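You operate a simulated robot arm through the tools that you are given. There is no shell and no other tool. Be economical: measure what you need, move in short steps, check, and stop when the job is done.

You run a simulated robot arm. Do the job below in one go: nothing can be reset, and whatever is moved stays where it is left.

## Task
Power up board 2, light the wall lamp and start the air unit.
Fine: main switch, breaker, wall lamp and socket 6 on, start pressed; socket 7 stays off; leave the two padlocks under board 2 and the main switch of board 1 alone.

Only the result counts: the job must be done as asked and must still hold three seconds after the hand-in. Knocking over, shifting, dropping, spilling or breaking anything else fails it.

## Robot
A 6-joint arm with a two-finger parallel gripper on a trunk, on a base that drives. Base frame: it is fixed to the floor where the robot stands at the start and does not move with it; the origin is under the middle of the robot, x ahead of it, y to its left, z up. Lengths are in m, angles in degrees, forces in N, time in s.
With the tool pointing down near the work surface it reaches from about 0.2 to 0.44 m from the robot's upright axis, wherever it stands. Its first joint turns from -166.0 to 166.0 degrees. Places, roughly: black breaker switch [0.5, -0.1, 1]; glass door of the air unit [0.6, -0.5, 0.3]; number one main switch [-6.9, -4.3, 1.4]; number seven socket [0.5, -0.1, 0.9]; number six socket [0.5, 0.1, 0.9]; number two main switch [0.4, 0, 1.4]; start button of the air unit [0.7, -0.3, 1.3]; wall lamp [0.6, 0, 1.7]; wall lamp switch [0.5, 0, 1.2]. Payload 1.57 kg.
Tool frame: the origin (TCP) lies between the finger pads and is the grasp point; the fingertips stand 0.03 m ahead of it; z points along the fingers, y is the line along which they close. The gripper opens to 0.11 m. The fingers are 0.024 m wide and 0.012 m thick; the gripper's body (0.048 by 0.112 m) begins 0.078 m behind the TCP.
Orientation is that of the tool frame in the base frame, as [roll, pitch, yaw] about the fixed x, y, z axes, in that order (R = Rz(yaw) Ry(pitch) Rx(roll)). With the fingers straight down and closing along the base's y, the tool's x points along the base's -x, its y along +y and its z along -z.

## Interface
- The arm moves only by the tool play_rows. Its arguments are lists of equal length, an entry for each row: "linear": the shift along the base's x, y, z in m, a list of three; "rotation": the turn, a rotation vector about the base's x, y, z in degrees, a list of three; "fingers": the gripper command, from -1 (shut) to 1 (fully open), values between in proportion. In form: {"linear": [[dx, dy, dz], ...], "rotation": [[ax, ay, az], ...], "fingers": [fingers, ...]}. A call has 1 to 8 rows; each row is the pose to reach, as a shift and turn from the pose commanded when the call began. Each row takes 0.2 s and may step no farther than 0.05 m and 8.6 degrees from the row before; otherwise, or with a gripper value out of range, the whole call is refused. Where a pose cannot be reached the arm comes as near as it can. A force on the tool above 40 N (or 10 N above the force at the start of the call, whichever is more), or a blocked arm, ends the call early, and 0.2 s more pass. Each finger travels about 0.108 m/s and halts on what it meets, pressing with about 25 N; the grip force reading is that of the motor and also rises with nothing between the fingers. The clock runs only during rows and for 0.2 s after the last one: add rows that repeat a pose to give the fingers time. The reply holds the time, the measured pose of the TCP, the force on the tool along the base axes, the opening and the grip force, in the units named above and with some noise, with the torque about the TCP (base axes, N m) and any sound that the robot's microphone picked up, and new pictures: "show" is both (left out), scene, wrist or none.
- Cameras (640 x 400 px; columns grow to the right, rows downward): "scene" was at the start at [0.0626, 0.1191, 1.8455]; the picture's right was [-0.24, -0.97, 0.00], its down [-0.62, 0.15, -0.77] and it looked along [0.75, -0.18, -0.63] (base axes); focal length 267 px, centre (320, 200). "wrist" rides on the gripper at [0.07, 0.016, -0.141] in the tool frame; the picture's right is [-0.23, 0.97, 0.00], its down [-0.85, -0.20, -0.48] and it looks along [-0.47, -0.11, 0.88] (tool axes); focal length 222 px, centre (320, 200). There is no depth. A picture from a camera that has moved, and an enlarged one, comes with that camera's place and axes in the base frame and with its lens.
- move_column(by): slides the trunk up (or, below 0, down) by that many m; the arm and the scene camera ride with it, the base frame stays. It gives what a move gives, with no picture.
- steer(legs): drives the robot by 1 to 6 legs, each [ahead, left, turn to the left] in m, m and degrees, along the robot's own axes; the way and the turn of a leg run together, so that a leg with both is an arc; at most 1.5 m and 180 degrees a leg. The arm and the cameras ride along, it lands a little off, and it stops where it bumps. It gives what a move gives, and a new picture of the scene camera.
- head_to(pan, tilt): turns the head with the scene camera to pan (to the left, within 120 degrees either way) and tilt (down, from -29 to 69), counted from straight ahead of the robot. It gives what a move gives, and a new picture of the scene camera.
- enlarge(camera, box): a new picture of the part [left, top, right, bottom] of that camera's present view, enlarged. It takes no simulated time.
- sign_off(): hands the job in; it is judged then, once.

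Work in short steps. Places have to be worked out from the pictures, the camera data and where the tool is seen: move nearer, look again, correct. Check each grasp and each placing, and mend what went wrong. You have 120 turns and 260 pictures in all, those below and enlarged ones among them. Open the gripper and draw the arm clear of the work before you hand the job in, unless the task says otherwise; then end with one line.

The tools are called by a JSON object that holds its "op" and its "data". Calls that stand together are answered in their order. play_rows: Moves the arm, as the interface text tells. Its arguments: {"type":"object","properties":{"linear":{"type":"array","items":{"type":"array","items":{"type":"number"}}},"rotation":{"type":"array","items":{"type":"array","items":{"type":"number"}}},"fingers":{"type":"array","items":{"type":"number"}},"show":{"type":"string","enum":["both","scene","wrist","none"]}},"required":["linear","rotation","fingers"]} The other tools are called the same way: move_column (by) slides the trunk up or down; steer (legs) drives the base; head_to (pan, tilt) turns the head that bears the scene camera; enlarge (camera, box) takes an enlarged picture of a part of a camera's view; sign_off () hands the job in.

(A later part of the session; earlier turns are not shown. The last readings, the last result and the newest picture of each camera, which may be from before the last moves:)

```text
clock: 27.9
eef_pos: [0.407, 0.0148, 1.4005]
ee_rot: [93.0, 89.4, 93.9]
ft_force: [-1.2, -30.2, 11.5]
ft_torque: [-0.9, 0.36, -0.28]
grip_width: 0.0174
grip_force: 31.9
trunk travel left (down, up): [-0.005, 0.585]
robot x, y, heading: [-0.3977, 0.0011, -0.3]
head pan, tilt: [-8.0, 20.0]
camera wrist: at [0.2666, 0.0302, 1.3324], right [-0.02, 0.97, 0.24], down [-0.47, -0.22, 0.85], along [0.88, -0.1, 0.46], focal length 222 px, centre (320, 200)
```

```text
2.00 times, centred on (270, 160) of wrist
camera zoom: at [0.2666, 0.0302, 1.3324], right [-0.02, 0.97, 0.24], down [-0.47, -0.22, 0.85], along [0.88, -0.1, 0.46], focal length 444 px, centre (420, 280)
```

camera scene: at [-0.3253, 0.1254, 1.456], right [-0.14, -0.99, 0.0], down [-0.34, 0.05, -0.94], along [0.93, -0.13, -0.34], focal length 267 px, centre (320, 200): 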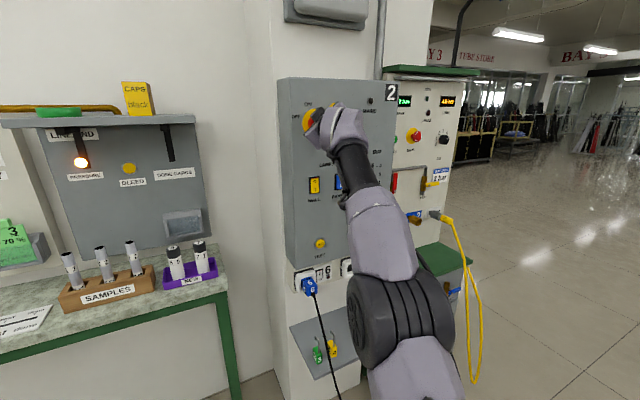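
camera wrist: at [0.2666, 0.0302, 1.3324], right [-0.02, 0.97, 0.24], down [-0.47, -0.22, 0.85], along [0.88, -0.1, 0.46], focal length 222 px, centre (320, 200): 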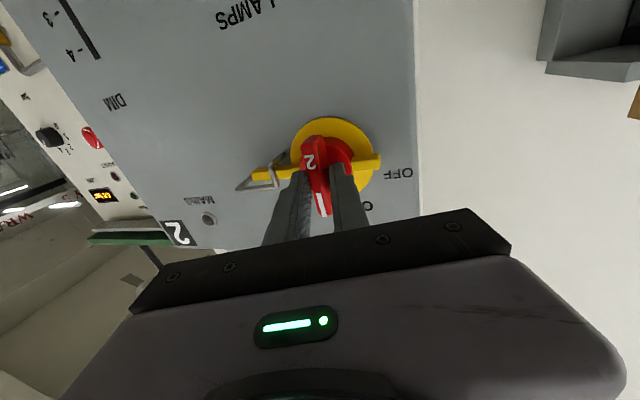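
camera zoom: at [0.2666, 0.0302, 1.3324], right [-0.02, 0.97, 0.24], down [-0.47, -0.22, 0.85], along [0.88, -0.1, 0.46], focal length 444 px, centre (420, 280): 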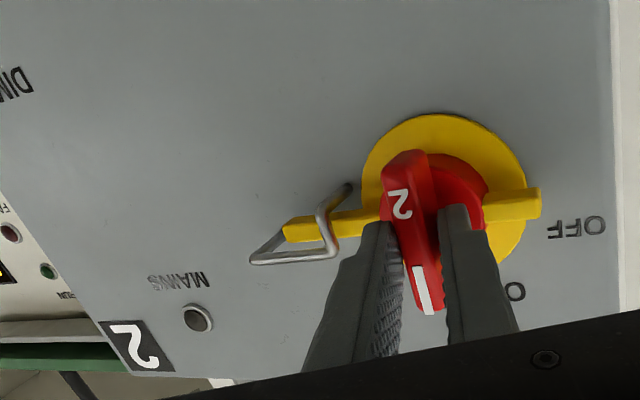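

{"op": "enlarge", "data": {"camera": "scene", "box": [280, 70, 400, 150]}}

{"op": "enlarge", "data": {"camera": "wrist", "box": [220, 110, 300, 230]}}

```text
5.00 times, centred on (340, 110) of scene
camera zoom: at [-0.3268, 0.1205, 1.4565], right [-0.14, -0.99, 0.0], down [-0.34, 0.05, -0.94], along [0.93, -0.13, -0.34], focal length 1333 px, centre (220, 650)
```

zoom: 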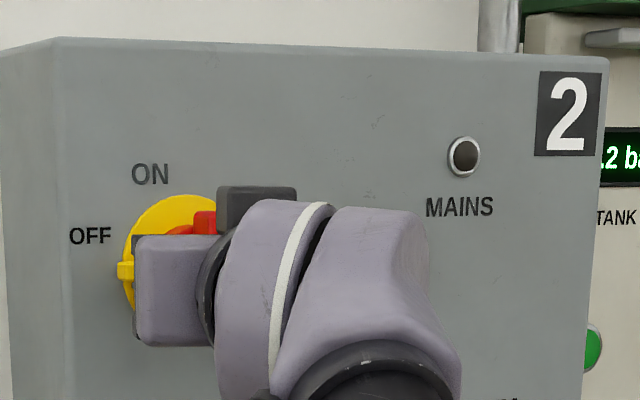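

```text
3.33 times, centred on (260, 170) of wrist
camera zoom: at [0.2666, 0.0302, 1.3324], right [-0.02, 0.97, 0.24], down [-0.47, -0.22, 0.85], along [0.88, -0.1, 0.46], focal length 740 px, centre (520, 300)
```

zoom: 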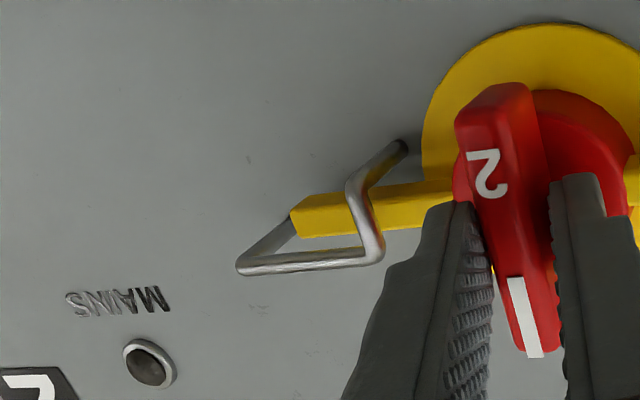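

Handle looks about vertical but the MAINS lamp is still dark; I'll push a few degrees more while easing the side load.

{"op": "play_rows", "data": {"linear": [[0, -0.004, 0], [0, -0.005, 0], [0, -0.006, 0]], "rotation": [[2, 0, 0], [5, 0, 0], [8, 0, 0]], "fingers": [-1, -1, -1], "show": "wrist"}}

{"op": "enlarge", "data": {"camera": "wrist", "box": [140, 60, 400, 260]}}

```text
clock: 28.7
eef_pos: [0.4078, 0.0145, 1.4015]
ee_rot: [89.0, 81.5, 90.1]
ft_force: [-1.6, -15.3, 10.8]
ft_torque: [-1.15, -0.18, 0.06]
grip_width: 0.0208
grip_force: 34.0
trunk travel left (down, up): [-0.005, 0.585]
robot x, y, heading: [-0.3972, 0.0007, -0.0]
head pan, tilt: [-8.0, 20.0]
camera wrist: at [0.2664, 0.0389, 1.3352], right [-0.02, 0.93, 0.37], down [-0.47, -0.33, 0.81], along [0.88, -0.16, 0.45], focal length 222 px, centre (320, 200)
```

wrist: 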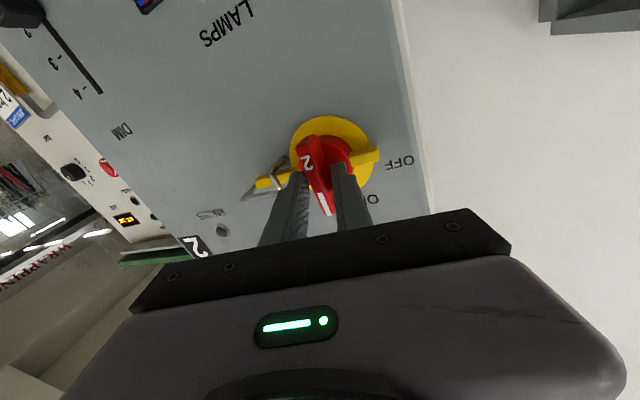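

```text
2.00 times, centred on (270, 160) of wrist
camera zoom: at [0.2664, 0.0389, 1.3352], right [-0.02, 0.93, 0.37], down [-0.47, -0.33, 0.81], along [0.88, -0.16, 0.45], focal length 444 px, centre (420, 280)
```

zoom: 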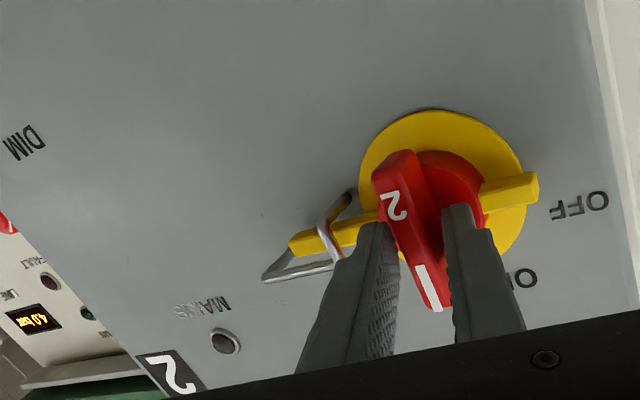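

The handle has stopped following – it's at its end stop (mark up). I'll relax the twist, open slightly and withdraw to check it stays.

{"op": "play_rows", "data": {"linear": [[0, 0.0, 0], [0, 0.0, 0], [0, 0.0, 0], [-0.03, 0.0, 0], [-0.07, 0, 0], [-0.1, 0, 0]], "rotation": [[-7, 0, 0], [-8, 0, 0], [-8, 0, 0], [-8, 0, 0], [-8, 0, 0], [-8, 0, 0]], "fingers": [-1, -0.4, -0.4, -0.4, -0.4, -0.4], "show": "both"}}

{"op": "enlarge", "data": {"camera": "wrist", "box": [200, 60, 440, 260]}}

```text
clock: 30.1
eef_pos: [0.3069, 0.0178, 1.4003]
ee_rot: [104.9, 89.5, 106.0]
ft_force: [0.0, -0.1, -0.7]
ft_torque: [0.02, -0.05, 0.0]
grip_width: 0.0329
grip_force: 0.0
trunk travel left (down, up): [-0.005, 0.585]
robot x, y, heading: [-0.3956, -0.003, -0.0]
head pan, tilt: [-8.0, 20.0]
camera scene: at [-0.3255, 0.1267, 1.4559], right [-0.14, -0.99, 0.0], down [-0.34, 0.05, -0.94], along [0.93, -0.13, -0.34], focal length 267 px, centre (320, 200)
camera wrist: at [0.1656, 0.032, 1.3315], right [-0.02, 0.97, 0.23], down [-0.47, -0.21, 0.85], along [0.88, -0.1, 0.46], focal length 222 px, centre (320, 200)
```

scene: 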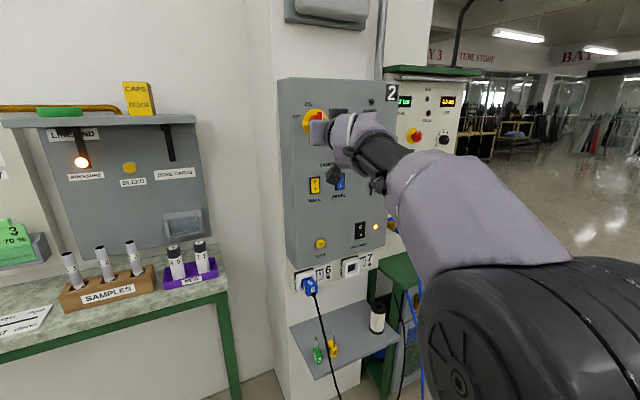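
wrist: 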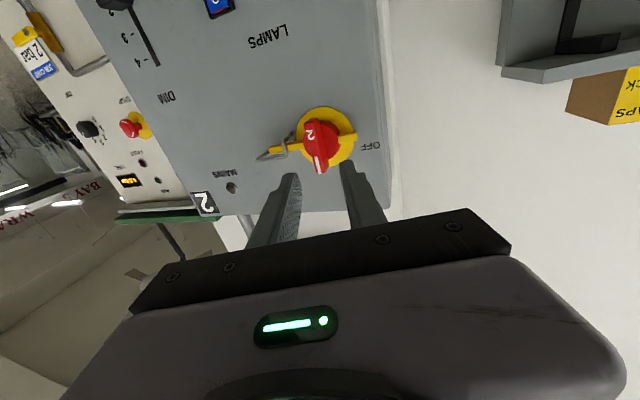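

```text
2.00 times, centred on (320, 160) of wrist
camera zoom: at [0.1656, 0.032, 1.3315], right [-0.02, 0.97, 0.23], down [-0.47, -0.21, 0.85], along [0.88, -0.1, 0.46], focal length 444 px, centre (320, 280)
```

zoom: 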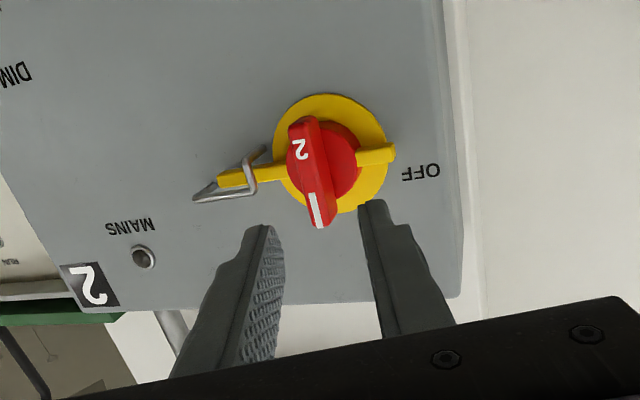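

The lamp near the breaker lit up, so the main switch works. Zoom to confirm and find the breaker state.

{"op": "enlarge", "data": {"camera": "scene", "box": [280, 170, 400, 280]}}

{"op": "enlarge", "data": {"camera": "scene", "box": [280, 70, 480, 190]}}

```text
3.64 times, centred on (340, 225) of scene
camera zoom: at [-0.3255, 0.1267, 1.4559], right [-0.14, -0.99, 0.0], down [-0.34, 0.05, -0.94], along [0.93, -0.13, -0.34], focal length 969 px, centre (247, 109)
```

zoom: 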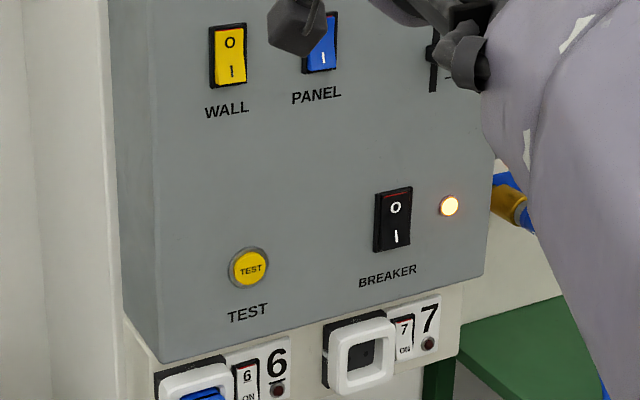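

```text
3.20 times, centred on (380, 130) of scene
camera zoom: at [-0.3255, 0.1267, 1.4559], right [-0.14, -0.99, 0.0], down [-0.34, 0.05, -0.94], along [0.93, -0.13, -0.34], focal length 853 px, centre (128, 424)
```

zoom: 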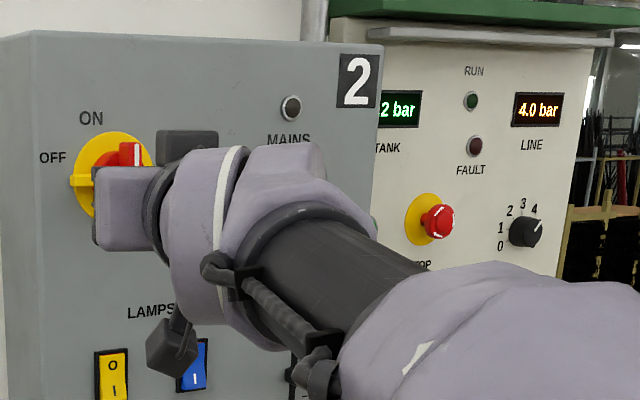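

The board is yawed about 18.5° (right side farther): breaker centre ≈(0.523,−0.139,1.018), WALL rocker ≈(0.465,0.031,1.215), rocker 6 ≈(0.487,0.012,0.868). For the lower controls I'll tilt the tool 45° down and yaw it square to the panel, away from the board.

{"op": "play_rows", "data": {"linear": [[-0.025, -0.01, 0], [-0.05, -0.02, 0], [-0.075, -0.03, -0.01], [-0.1, -0.04, -0.02], [-0.12, -0.05, -0.03], [-0.14, -0.06, -0.04], [-0.16, -0.07, -0.05], [-0.16, -0.07, -0.05]], "rotation": [[0, 6, 0], [0, 12, 0], [0, 18, 0], [0, 24, 0], [0, 30, 0], [0, 36, 0], [0, 42, 0], [0, 45, 0]], "fingers": [-1, -1, -1, -1, -1, -1, -1, -1], "show": "none"}}

{"op": "play_rows", "data": {"linear": [[0, 0, 0], [0, 0, 0], [0, 0, 0]], "rotation": [[0, 0, 6], [0, 0, 12], [0, 0, 18.5]], "fingers": [-1, -1, -1], "show": "both"}}

```text
clock: 31.9
eef_pos: [0.1488, -0.0527, 1.3515]
ee_rot: [178.6, 44.8, 179.5]
ft_force: [0.2, -0.9, 0.3]
ft_torque: [0.0, 0.01, 0.02]
grip_width: 0.0
grip_force: 21.2
trunk travel left (down, up): [-0.005, 0.585]
robot x, y, heading: [-0.3994, 0.0035, -0.6]
head pan, tilt: [-8.0, 20.0]
```

```text
clock: 32.7
eef_pos: [0.1505, -0.0534, 1.3507]
ee_rot: [178.6, 44.8, -161.9]
ft_force: [-0.7, -0.2, -0.2]
ft_torque: [0.0, -0.01, -0.01]
grip_width: 0.0
grip_force: 21.6
trunk travel left (down, up): [-0.005, 0.585]
robot x, y, heading: [-0.4, 0.0027, -0.4]
head pan, tilt: [-8.0, 20.0]
camera scene: at [-0.3251, 0.1266, 1.4559], right [-0.14, -0.99, 0.0], down [-0.34, 0.05, -0.94], along [0.93, -0.13, -0.34], focal length 267 px, centre (320, 200)
camera wrist: at [0.0046, -0.0871, 1.402], right [-0.17, 0.97, 0.18], down [0.32, -0.12, 0.94], along [0.93, 0.21, -0.3], focal length 222 px, centre (320, 200)
```

scene: 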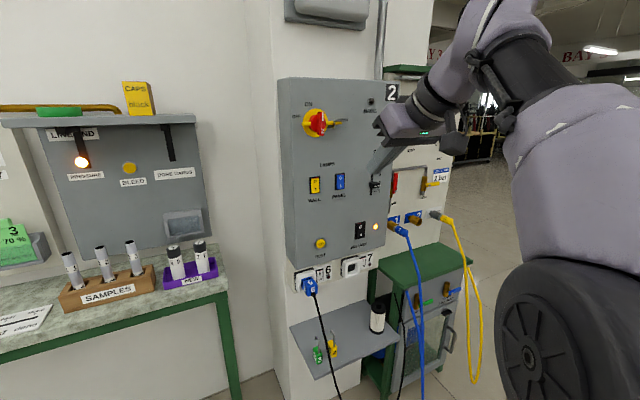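
wrist: 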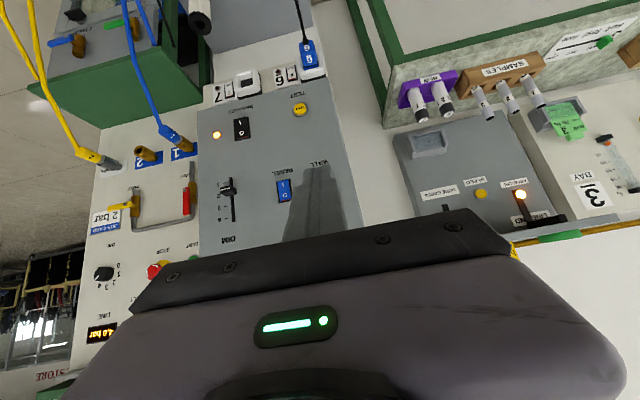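

This pose is reachable. Lowering to the breaker's height before driving in.

{"op": "play_rows", "data": {"linear": [[0, -0.015, -0.045], [0, -0.03, -0.09], [0, -0.045, -0.135], [0, -0.06, -0.18], [0, -0.075, -0.22], [0, -0.09, -0.26], [0, -0.095, -0.3], [0, -0.095, -0.31]], "rotation": [[0, 0, 0], [0, 0, 0], [0, 0, 0], [0, 0, 0], [0, 0, 0], [0, 0, 0], [0, 0, 0], [0, 0, 0]], "fingers": [-1, -1, -1, -1, -1, -1, -1, -1], "show": "none"}}

{"op": "steer", "data": {"legs": [[0.25, 0, 0]]}}

```text
clock: 34.5
eef_pos: [0.1482, -0.1494, 1.039]
ee_rot: [178.6, 44.8, -162.0]
ft_force: [-0.4, -0.5, -1.5]
ft_torque: [0.0, 0.01, 0.01]
grip_width: 0.0
grip_force: 21.2
trunk travel left (down, up): [-0.005, 0.585]
robot x, y, heading: [-0.3954, 0.0017, -0.3]
head pan, tilt: [-8.0, 20.0]
```

```text
clock: 36.3
eef_pos: [0.3921, -0.1533, 1.0408]
ee_rot: [178.6, 44.8, -162.3]
ft_force: [0.2, 0.2, -0.3]
ft_torque: [-0.02, 0.01, -0.02]
grip_width: 0.0
grip_force: 20.8
trunk travel left (down, up): [-0.005, 0.585]
robot x, y, heading: [-0.1552, -0.0024, -0.3]
head pan, tilt: [-8.0, 20.0]
camera scene: at [-0.0804, 0.1249, 1.4559], right [-0.15, -0.99, 0.0], down [-0.34, 0.05, -0.94], along [0.93, -0.14, -0.34], focal length 267 px, centre (320, 200)
```

scene: 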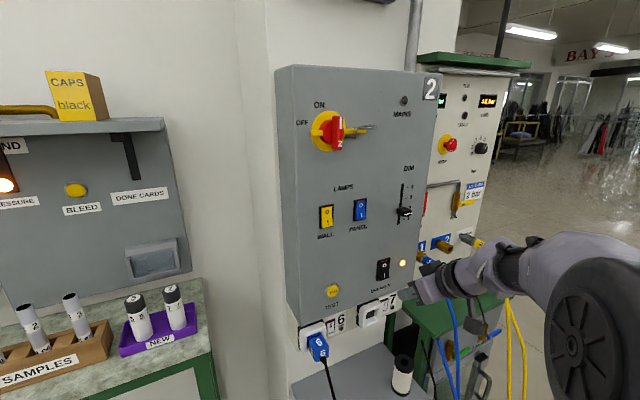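

{"op": "enlarge", "data": {"camera": "scene", "box": [300, 230, 460, 360]}}

{"op": "enlarge", "data": {"camera": "wrist", "box": [160, 20, 480, 240]}}

```text
3.08 times, centred on (380, 295) of scene
camera zoom: at [-0.0804, 0.1249, 1.4559], right [-0.15, -0.99, 0.0], down [-0.34, 0.05, -0.94], along [0.93, -0.14, -0.34], focal length 820 px, centre (135, -92)
```

zoom: 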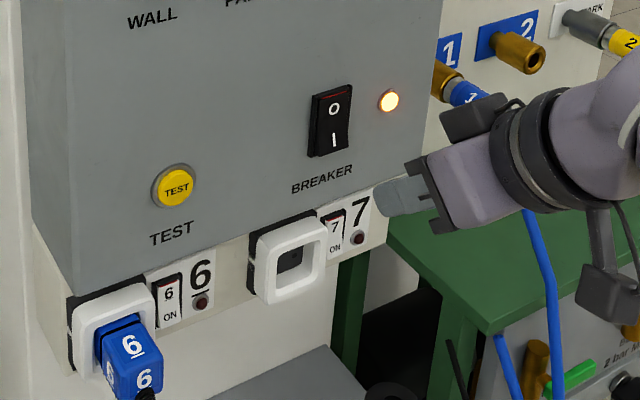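

```text
1.82 times, centred on (320, 130) of wrist
camera zoom: at [0.2472, -0.1857, 1.0911], right [-0.16, 0.97, 0.18], down [0.32, -0.12, 0.94], along [0.93, 0.21, -0.3], focal length 404 px, centre (320, 327)
```

zoom: 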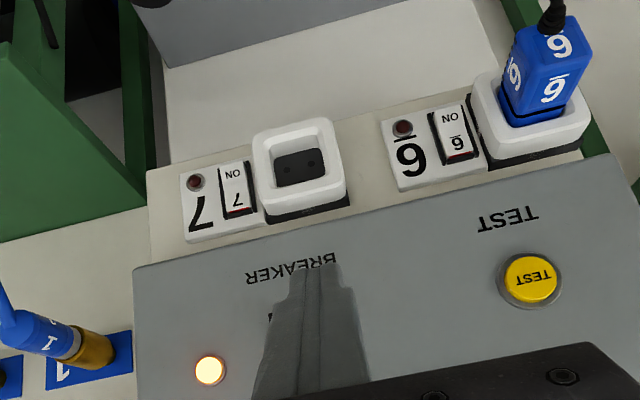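

Breaker I-half ≈(0.525,−0.146,0.996). Moving to a standoff and then pressing along the panel normal.

{"op": "play_rows", "data": {"linear": [[0.02, -0.01, -0.015], [0.05, -0.019, -0.033], [0.05, -0.019, -0.033]], "rotation": [[0, 0, 0], [0, 0, 0], [0, 0, 0]], "fingers": [-1, -1, -1], "show": "wrist"}}

{"op": "enlarge", "data": {"camera": "scene", "box": [350, 230, 450, 310]}}

```text
clock: 37.1
eef_pos: [0.4438, -0.1726, 1.0071]
ee_rot: [178.6, 44.9, -162.2]
ft_force: [-0.6, -0.4, -0.2]
ft_torque: [0.02, 0.03, 0.02]
grip_width: 0.0
grip_force: 21.3
trunk travel left (down, up): [-0.005, 0.585]
robot x, y, heading: [-0.154, -0.0006, -0.3]
head pan, tilt: [-8.0, 20.0]
camera wrist: at [0.2982, -0.205, 1.059], right [-0.16, 0.97, 0.18], down [0.32, -0.12, 0.94], along [0.93, 0.21, -0.3], focal length 222 px, centre (320, 200)
```

wrist: 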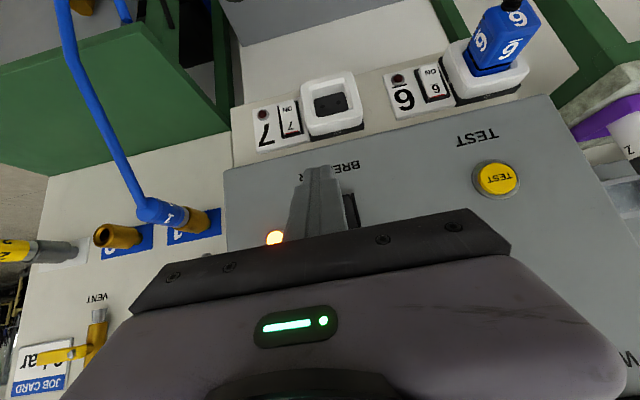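

```text
5.00 times, centred on (400, 270) of scene
camera zoom: at [-0.0804, 0.1249, 1.4559], right [-0.15, -0.99, 0.0], down [-0.34, 0.05, -0.94], along [0.93, -0.14, -0.34], focal length 1333 px, centre (-80, -150)
```

zoom: 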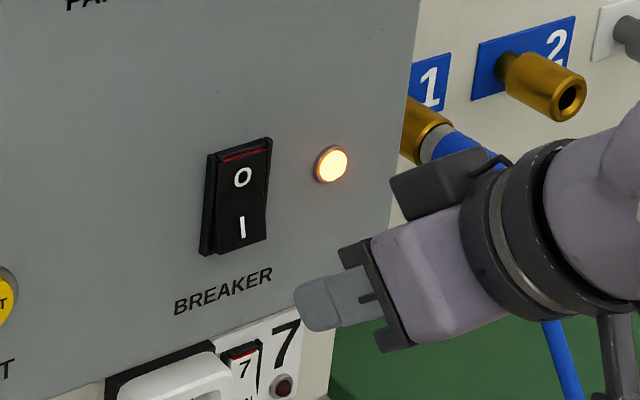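

{"op": "enlarge", "data": {"camera": "wrist", "box": [240, 130, 400, 240]}}

```text
3.64 times, centred on (320, 185) of wrist
camera zoom: at [0.2982, -0.205, 1.059], right [-0.16, 0.97, 0.18], down [0.32, -0.12, 0.94], along [0.93, 0.21, -0.3], focal length 808 px, centre (320, 254)
```

zoom: 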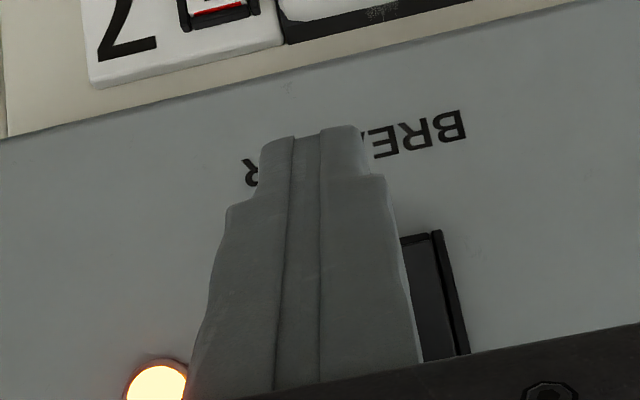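

The wrist view puts the breaker centre at y≈−0.137 and its lower edge at z≈0.988. Correcting sideways and pressing along the normal.

{"op": "play_rows", "data": {"linear": [[0.0, 0.009, 0.008], [0.018, 0.015, 0.008], [0.037, 0.022, 0.008], [0.046, 0.025, 0.008], [0.051, 0.0265, 0.008], [0.056, 0.028, 0.008]], "rotation": [[0, 0, 0], [0, 0, 0], [0, 0, 0], [0, 0, 0], [0, 0, 0], [0, 0, 0]], "fingers": [-1, -1, -1, -1, -1, -1], "show": "scene"}}

{"op": "enlarge", "data": {"camera": "scene", "box": [350, 230, 450, 310]}}

```text
clock: 38.2
eef_pos: [0.484, -0.1488, 1.0127]
ee_rot: [178.5, 44.6, -162.5]
ft_force: [-23.1, -1.6, 6.2]
ft_torque: [-0.06, 0.07, 0.1]
grip_width: 0.0003
grip_force: 21.2
trunk travel left (down, up): [-0.005, 0.585]
robot x, y, heading: [-0.1533, -0.0027, -0.3]
head pan, tilt: [-8.0, 20.0]
stopped in row 5: the force on the tool passed its limit at 46 N (the readings are from after the stop); the commanded pose is now the measured one
camera scene: at [-0.0854, 0.1245, 1.4562], right [-0.15, -0.99, 0.0], down [-0.34, 0.05, -0.94], along [0.93, -0.14, -0.34], focal length 267 px, centre (320, 200)
```

scene: 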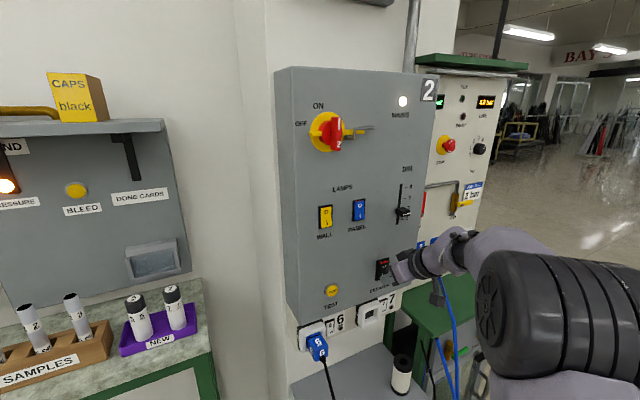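

```text
5.00 times, centred on (400, 270) of scene
camera zoom: at [-0.0854, 0.1245, 1.4562], right [-0.15, -0.99, 0.0], down [-0.34, 0.05, -0.94], along [0.93, -0.14, -0.34], focal length 1333 px, centre (-80, -150)
```

zoom: 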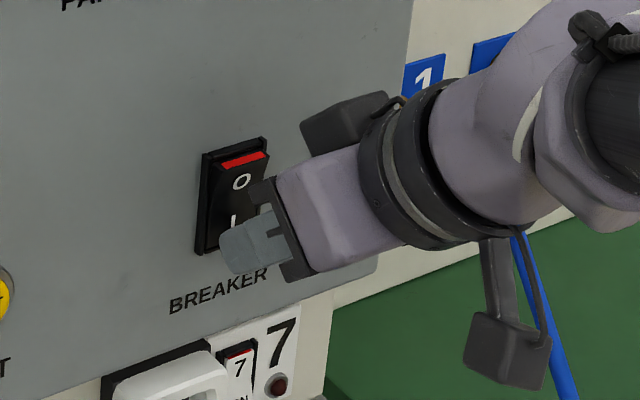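

The breaker is on (red band showing, MAINS lamp lit). Withdrawing and moving to the WALL rocker standoff.

{"op": "play_rows", "data": {"linear": [[-0.035, -0.012, 0], [-0.07, -0.015, 0.02], [-0.1, 0.015, 0.045], [-0.107, 0.05, 0.08], [-0.107, 0.085, 0.115], [-0.107, 0.115, 0.15], [-0.107, 0.145, 0.185], [-0.107, 0.148, 0.203]], "rotation": [[0, 0, 0], [0, 0, 0], [0, 0, 0], [0, 0, 0], [0, 0, 0], [0, 0, 0], [0, 0, 0], [0, 0, 0]], "fingers": [-1, -1, -1, -1, -1, -1, -1, -1], "show": "both"}}

{"op": "enlarge", "data": {"camera": "wrist", "box": [220, 110, 420, 240]}}

```text
clock: 40.0
eef_pos: [0.38, 0.0023, 1.2148]
ee_rot: [178.4, 44.6, -162.4]
ft_force: [-0.2, -0.5, 0.8]
ft_torque: [-0.03, -0.02, -0.01]
grip_width: 0.0
grip_force: 22.0
trunk travel left (down, up): [-0.005, 0.585]
robot x, y, heading: [-0.1547, -0.0008, -0.5]
head pan, tilt: [-8.0, 20.0]
camera scene: at [-0.0813, 0.125, 1.4559], right [-0.15, -0.99, 0.0], down [-0.34, 0.05, -0.94], along [0.93, -0.14, -0.34], focal length 267 px, centre (320, 200)
camera wrist: at [0.2344, -0.0306, 1.2681], right [-0.16, 0.97, 0.18], down [0.33, -0.12, 0.94], along [0.93, 0.21, -0.3], focal length 222 px, centre (320, 200)
```

scene: 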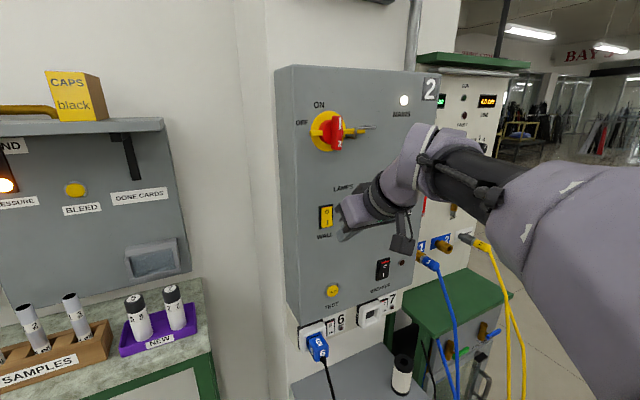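
wrist: 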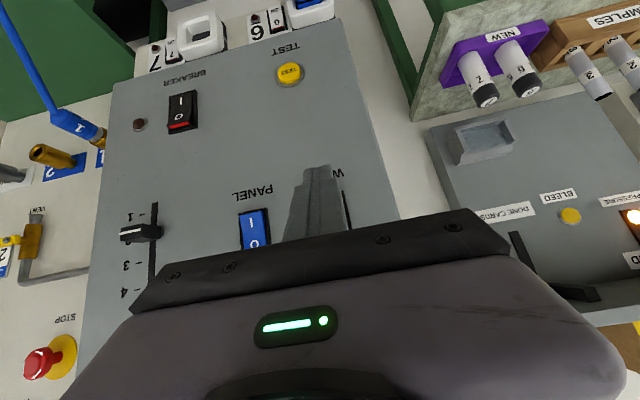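

```text
3.08 times, centred on (320, 175) of wrist
camera zoom: at [0.2344, -0.0306, 1.2681], right [-0.16, 0.97, 0.18], down [0.33, -0.12, 0.94], along [0.93, 0.21, -0.3], focal length 684 px, centre (320, 277)
```

zoom: 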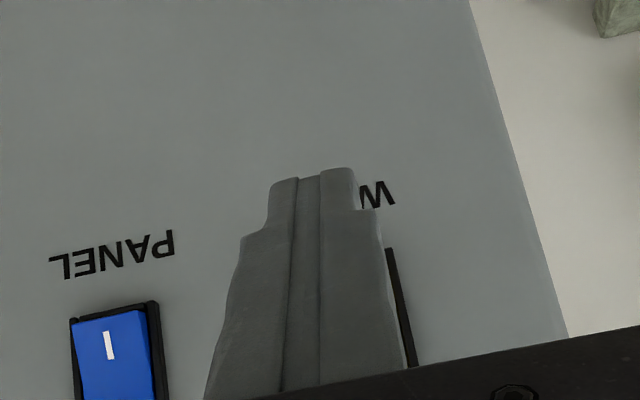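

Alignment matches the (corrected) breaker case. Pressing WALL's I-half along the normal.

{"op": "play_rows", "data": {"linear": [[0.019, 0.0064, 0], [0.038, 0.0128, 0], [0.046, 0.0155, 0], [0.05, 0.017, 0], [0.054, 0.018, 0], [0.058, 0.0195, 0]], "rotation": [[0, 0, 0], [0, 0, 0], [0, 0, 0], [0, 0, 0], [0, 0, 0], [0, 0, 0]], "fingers": [-1, -1, -1, -1, -1, -1], "show": "none"}}

{"op": "play_rows", "data": {"linear": [[-0.035, -0.012, 0], [-0.07, -0.024, 0]], "rotation": [[0, 0, 0], [0, 0, 0]], "fingers": [-1, -1], "show": "none"}}

{"op": "head_to", "data": {"pan": 0, "tilt": 5}}

{"op": "enlarge", "data": {"camera": "wrist", "box": [120, 40, 440, 240]}}

```text
clock: 41.3
eef_pos: [0.4292, 0.0171, 1.2151]
ee_rot: [178.3, 44.2, -162.6]
ft_force: [-21.6, -5.1, 1.2]
ft_torque: [-0.11, 0.25, 0.04]
grip_width: 0.0
grip_force: 21.4
trunk travel left (down, up): [-0.005, 0.585]
robot x, y, heading: [-0.1542, -0.0038, -0.7]
head pan, tilt: [-8.0, 20.0]
stopped in row 6: the force on the tool passed its limit at 45 N (the readings are from after the stop); the commanded pose is now the measured one
```

```text
clock: 41.9
eef_pos: [0.3635, -0.0066, 1.2114]
ee_rot: [178.3, 44.1, -162.5]
ft_force: [0.6, -0.9, 0.6]
ft_torque: [0.03, 0.01, -0.01]
grip_width: 0.0
grip_force: 21.3
trunk travel left (down, up): [-0.005, 0.585]
robot x, y, heading: [-0.1535, -0.0007, -0.5]
head pan, tilt: [-8.0, 20.0]
```

```text
clock: 42.7
eef_pos: [0.3637, -0.0065, 1.2113]
ee_rot: [178.3, 44.1, -162.6]
ft_force: [-0.1, 0.3, 1.0]
ft_torque: [0.0, -0.01, -0.02]
grip_width: 0.0001
grip_force: 20.8
trunk travel left (down, up): [-0.005, 0.585]
robot x, y, heading: [-0.154, -0.0006, -0.4]
head pan, tilt: [0.0, 5.0]
camera scene: at [-0.0819, 0.1376, 1.4802], right [-0.01, -1.0, 0.0], down [-0.09, 0.0, -1.0], along [1.0, -0.01, -0.09], focal length 267 px, centre (320, 200)
```

scene: 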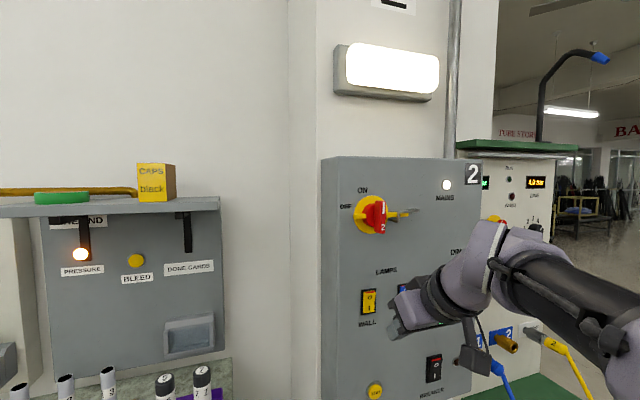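

```text
2.00 times, centred on (280, 140) of wrist
camera zoom: at [0.2188, -0.0393, 1.2654], right [-0.16, 0.97, 0.18], down [0.34, -0.12, 0.93], along [0.93, 0.21, -0.31], focal length 444 px, centre (400, 320)
```

zoom: 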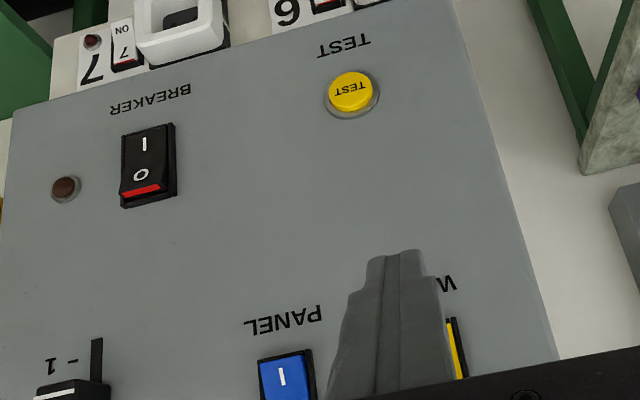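

Wall lamp is lit and the breaker held. Now lowering to a standoff by the socket 6 rocker.

{"op": "play_rows", "data": {"linear": [[0, -0.005, -0.045], [0, -0.01, -0.09], [0, -0.015, -0.135], [0, -0.02, -0.18], [0, -0.025, -0.225], [0, -0.025, -0.26], [0, -0.025, -0.29]], "rotation": [[0, 0, 0], [0, 0, 0], [0, 0, 0], [0, 0, 0], [0, 0, 0], [0, 0, 0], [0, 0, 0]], "fingers": [-1, -1, -1, -1, -1, -1, -1], "show": "wrist"}}

{"op": "head_to", "data": {"pan": -8, "tilt": 35}}

{"op": "enlarge", "data": {"camera": "wrist", "box": [220, 110, 420, 240]}}

```text
clock: 44.3
eef_pos: [0.3644, -0.032, 0.9226]
ee_rot: [178.2, 44.1, -162.5]
ft_force: [-1.0, 0.2, 0.3]
ft_torque: [-0.01, -0.01, -0.01]
grip_width: 0.0
grip_force: 21.4
trunk travel left (down, up): [-0.005, 0.585]
robot x, y, heading: [-0.1571, 0.0015, -0.3]
head pan, tilt: [0.0, 5.0]
camera wrist: at [0.2196, -0.0639, 0.9764], right [-0.16, 0.97, 0.18], down [0.34, -0.12, 0.93], along [0.93, 0.21, -0.31], focal length 222 px, centre (320, 200)
```

wrist: 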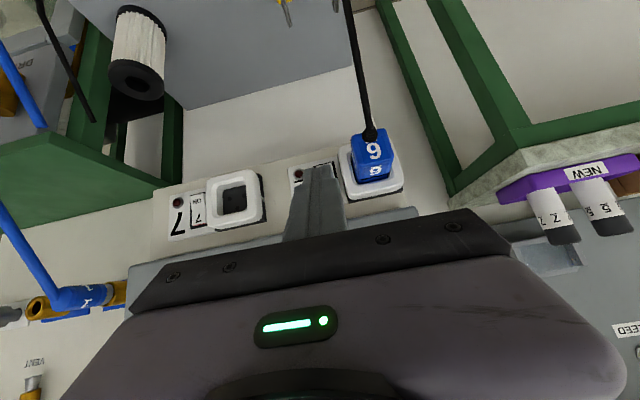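

```text
clock: 45.2
eef_pos: [0.3645, -0.0308, 0.9243]
ee_rot: [178.3, 44.1, -162.4]
ft_force: [0.0, 0.7, 0.0]
ft_torque: [0.02, -0.02, 0.01]
grip_width: 0.0
grip_force: 21.2
trunk travel left (down, up): [-0.005, 0.585]
robot x, y, heading: [-0.1506, -0.0018, -0.6]
head pan, tilt: [-8.0, 35.0]
camera scene: at [-0.0867, 0.1254, 1.4321], right [-0.15, -0.99, 0.0], down [-0.57, 0.08, -0.82], along [0.81, -0.12, -0.57], focal length 267 px, centre (320, 200)
```

scene: 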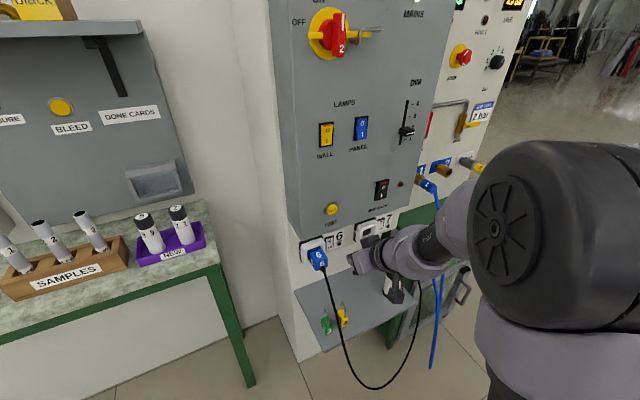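

```text
3.08 times, centred on (320, 175) of wrist
camera zoom: at [0.2198, -0.0638, 0.977], right [-0.16, 0.97, 0.18], down [0.34, -0.12, 0.93], along [0.93, 0.21, -0.31], focal length 684 px, centre (320, 277)
```

zoom: 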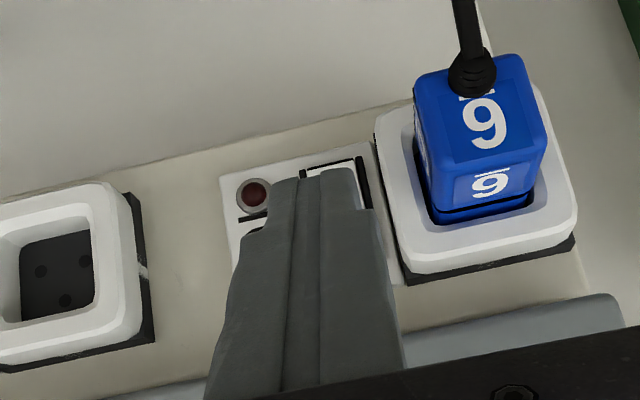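

Rocker 6's ON end is near (0.487, 0.011, 0.837), with the socket rim just left. Moving to a 5 cm standoff.

{"op": "play_rows", "data": {"linear": [[0.01, 0.004, -0.02], [0.025, 0.008, -0.045], [0.041, 0.012, -0.064], [0.041, 0.012, -0.064]], "rotation": [[0, 0, 0], [0, 0, 0], [0, 0, 0], [0, 0, 0]], "fingers": [-1, -1, -1, -1], "show": "wrist"}}

{"op": "enlarge", "data": {"camera": "wrist", "box": [220, 110, 420, 240]}}

{"op": "enlarge", "data": {"camera": "scene", "box": [290, 210, 420, 310]}}

```text
clock: 46.2
eef_pos: [0.4063, -0.0198, 0.8576]
ee_rot: [178.3, 44.0, -162.6]
ft_force: [-0.3, -0.7, -1.0]
ft_torque: [0.0, 0.03, -0.01]
grip_width: 0.0
grip_force: 21.5
trunk travel left (down, up): [-0.005, 0.585]
robot x, y, heading: [-0.1541, -0.0023, -0.4]
head pan, tilt: [-8.0, 35.0]
camera wrist: at [0.2608, -0.0519, 0.9111], right [-0.16, 0.97, 0.18], down [0.34, -0.12, 0.93], along [0.93, 0.21, -0.31], focal length 222 px, centre (320, 200)
```

wrist: 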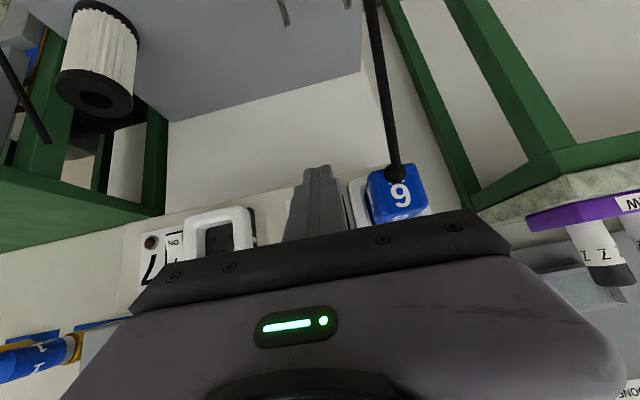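

```text
3.08 times, centred on (320, 175) of wrist
camera zoom: at [0.2608, -0.0519, 0.9111], right [-0.16, 0.97, 0.18], down [0.34, -0.12, 0.93], along [0.93, 0.21, -0.31], focal length 684 px, centre (320, 277)
```

zoom: 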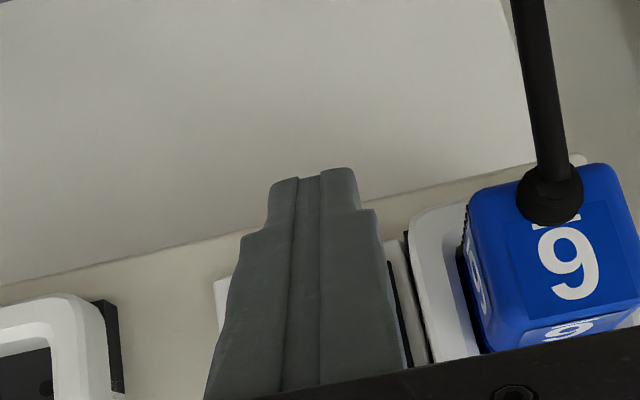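

```text
4.00 times, centred on (355, 260) of scene
camera zoom: at [-0.0865, 0.1255, 1.432], right [-0.15, -0.99, 0.0], down [-0.57, 0.09, -0.82], along [0.81, -0.12, -0.57], focal length 1066 px, centre (180, -40)
```

zoom: 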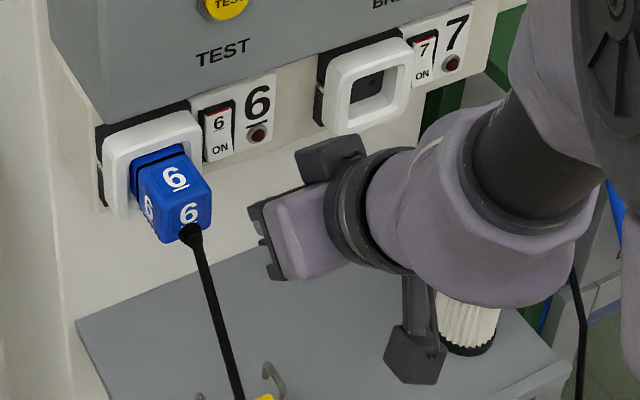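

Lined up with the ON half; pressing with a 3 mm shift left.

{"op": "play_rows", "data": {"linear": [[0.019, 0.009, 0], [0.038, 0.0158, 0], [0.044, 0.0178, 0], [0.048, 0.0192, 0], [0.052, 0.0205, 0], [0.056, 0.022, 0]], "rotation": [[0, 0, 0], [0, 0, 0], [0, 0, 0], [0, 0, 0], [0, 0, 0], [0, 0, 0]], "fingers": [-1, -1, -1, -1, -1, -1], "show": "none"}}

{"op": "enlarge", "data": {"camera": "scene", "box": [290, 210, 420, 310]}}

```text
clock: 47.6
eef_pos: [0.4599, 0.003, 0.8593]
ee_rot: [178.4, 44.2, -162.4]
ft_force: [-8.4, -2.2, 0.2]
ft_torque: [-0.11, 0.03, -0.03]
grip_width: 0.0
grip_force: 20.9
trunk travel left (down, up): [-0.005, 0.585]
robot x, y, heading: [-0.155, -0.004, -0.6]
head pan, tilt: [-8.0, 35.0]
```

```text
4.00 times, centred on (355, 260) of scene
camera zoom: at [-0.0878, 0.125, 1.4321], right [-0.15, -0.99, 0.0], down [-0.57, 0.09, -0.82], along [0.81, -0.12, -0.57], focal length 1066 px, centre (180, -40)
```

zoom: 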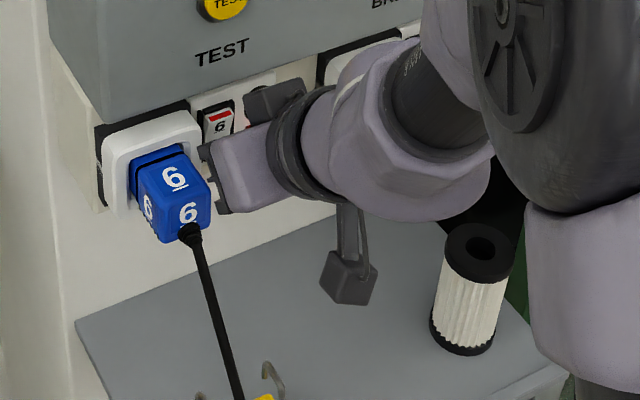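

Red band widened, it seems switched. Withdrawing to check the indicator.

{"op": "play_rows", "data": {"linear": [[0.003, 0.001, 0], [-0.03, -0.012, 0], [-0.07, -0.03, 0], [-0.09, -0.05, 0.03], [-0.1, -0.08, 0.06]], "rotation": [[0, 0, 0], [0, 0, 0], [0, 0, 0], [0, 0, 0], [0, 0, 0]], "fingers": [-1, -1, -1, -1, -1], "show": "none"}}

{"op": "enlarge", "data": {"camera": "scene", "box": [290, 160, 440, 310]}}

{"op": "head_to", "data": {"pan": -25, "tilt": 10}}

```text
clock: 48.8
eef_pos: [0.3623, -0.0785, 0.9185]
ee_rot: [178.2, 44.1, -162.6]
ft_force: [1.1, 0.0, 0.0]
ft_torque: [0.01, -0.01, -0.01]
grip_width: 0.0
grip_force: 21.2
trunk travel left (down, up): [-0.005, 0.585]
robot x, y, heading: [-0.1545, -0.0022, -0.5]
head pan, tilt: [-8.0, 35.0]
```

```text
2.67 times, centred on (365, 235) of scene
camera zoom: at [-0.0869, 0.1255, 1.4321], right [-0.15, -0.99, 0.0], down [-0.57, 0.09, -0.82], along [0.81, -0.12, -0.57], focal length 711 px, centre (200, 107)
```

zoom: 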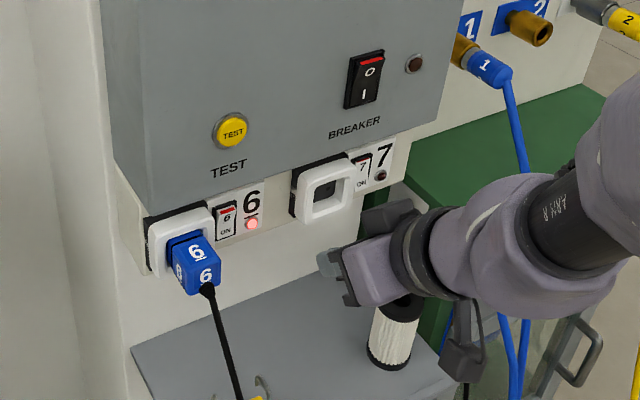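

```text
clock: 49.7
eef_pos: [0.3626, -0.0781, 0.9184]
ee_rot: [178.3, 44.0, -162.5]
ft_force: [0.0, 0.0, 1.0]
ft_torque: [-0.02, 0.0, 0.04]
grip_width: 0.0001
grip_force: 21.3
trunk travel left (down, up): [-0.005, 0.585]
robot x, y, heading: [-0.1565, -0.0001, -0.1]
head pan, tilt: [-25.0, 10.0]
camera scene: at [-0.0899, 0.0985, 1.4721], right [-0.43, -0.9, 0.0], down [-0.16, 0.08, -0.98], along [0.89, -0.42, -0.17], focal length 267 px, centre (320, 200)
```

scene: 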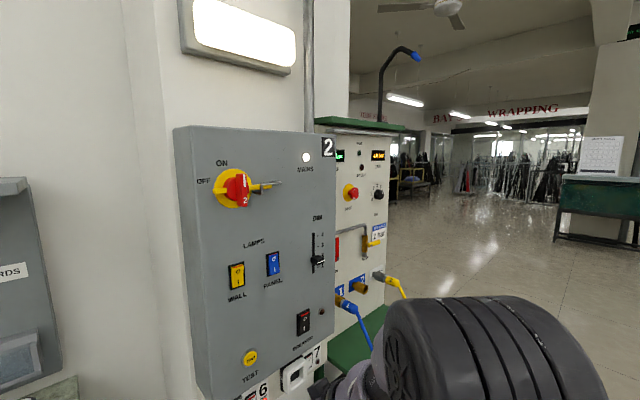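

Socket 6's lamp is on, 7 stays off, lamp and mains still lit. Raising the arm, then driving right to face the air unit.

{"op": "play_rows", "data": {"linear": [[-0.03, 0, 0.04], [-0.05, 0, 0.08], [-0.06, 0, 0.125], [-0.06, 0, 0.17], [-0.06, 0, 0.215], [-0.06, 0, 0.26], [-0.06, 0, 0.305], [-0.06, 0, 0.35]], "rotation": [[0, 0, 0], [0, 0, 0], [0, 0, 0], [0, 0, 0], [0, 0, 0], [0, 0, 0], [0, 0, 0], [0, 0, 0]], "fingers": [-1, -1, -1, -1, -1, -1, -1, -1], "show": "none"}}

{"op": "steer", "data": {"legs": [[-0.1, -0.35, 0]]}}

{"op": "head_to", "data": {"pan": 0, "tilt": 15}}

```text
clock: 51.5
eef_pos: [0.3009, -0.0769, 1.269]
ee_rot: [178.2, 44.1, -162.6]
ft_force: [-0.4, -0.1, 0.2]
ft_torque: [0.0, -0.01, -0.01]
grip_width: 0.0
grip_force: 21.2
trunk travel left (down, up): [-0.005, 0.585]
robot x, y, heading: [-0.1545, -0.0012, -0.3]
head pan, tilt: [-25.0, 10.0]
```

```text
clock: 53.9
eef_pos: [0.2, -0.4271, 1.2687]
ee_rot: [178.3, 44.1, -162.2]
ft_force: [-0.2, -0.4, 0.4]
ft_torque: [0.01, 0.0, -0.01]
grip_width: 0.0
grip_force: 21.2
trunk travel left (down, up): [-0.005, 0.585]
robot x, y, heading: [-0.2574, -0.353, 0.0]
head pan, tilt: [-25.0, 10.0]
camera scene: at [-0.1907, -0.254, 1.4722], right [-0.43, -0.9, 0.0], down [-0.16, 0.07, -0.98], along [0.89, -0.42, -0.17], focal length 267 px, centre (320, 200)
```

scene: 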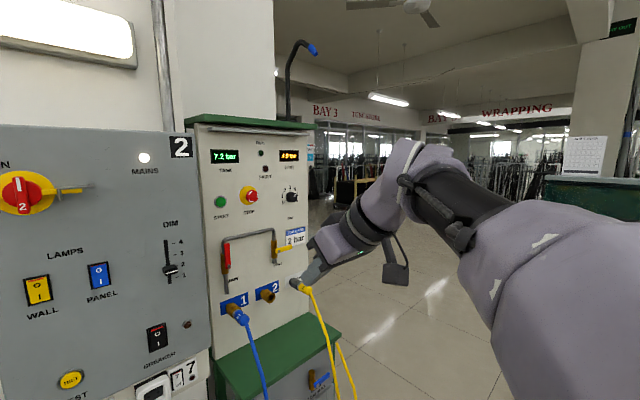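

```text
clock: 54.8
eef_pos: [0.202, -0.427, 1.2678]
ee_rot: [178.3, 44.1, -162.3]
ft_force: [0.2, -0.6, -0.2]
ft_torque: [0.0, 0.03, 0.02]
grip_width: 0.0002
grip_force: 21.6
trunk travel left (down, up): [-0.005, 0.585]
robot x, y, heading: [-0.2544, -0.3511, -0.3]
head pan, tilt: [0.0, 15.0]
camera scene: at [-0.1814, -0.2146, 1.464], right [0.0, -1.0, 0.0], down [-0.26, 0.0, -0.97], along [0.97, 0.0, -0.26], focal length 267 px, centre (320, 200)
```

scene: 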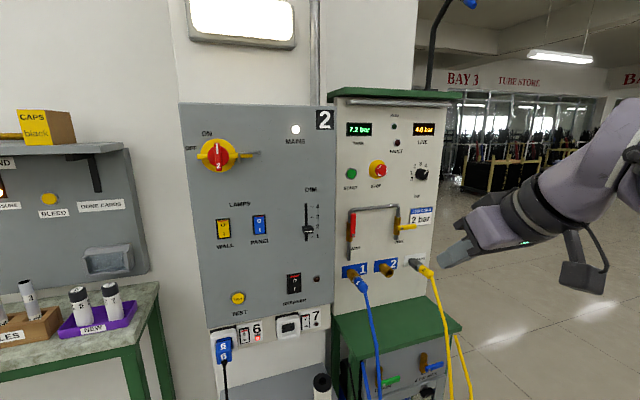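

{"op": "enlarge", "data": {"camera": "scene", "box": [320, 80, 470, 180]}}

{"op": "enlarge", "data": {"camera": "scene", "box": [320, 190, 480, 400]}}

```text
4.00 times, centred on (395, 130) of scene
camera zoom: at [-0.1814, -0.2146, 1.464], right [0.0, -1.0, 0.0], down [-0.26, 0.0, -0.97], along [0.97, 0.0, -0.26], focal length 1066 px, centre (20, 480)
```

zoom: 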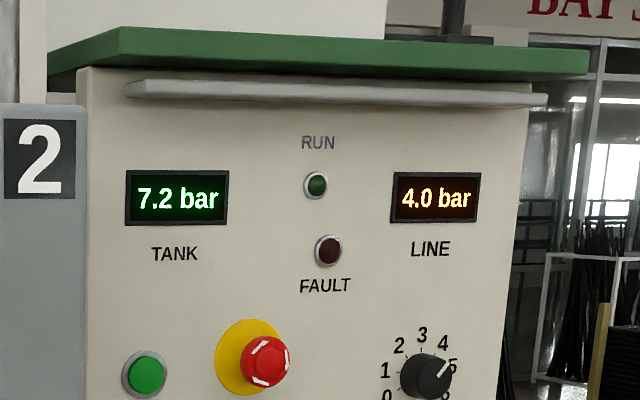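

```text
1.90 times, centred on (400, 295) of scene
camera zoom: at [-0.1814, -0.2146, 1.464], right [0.0, -1.0, 0.0], down [-0.26, 0.0, -0.97], along [0.97, 0.0, -0.26], focal length 508 px, centre (168, 19)
```

zoom: 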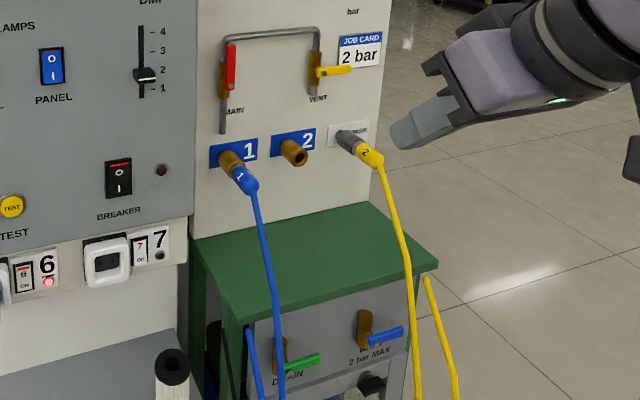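

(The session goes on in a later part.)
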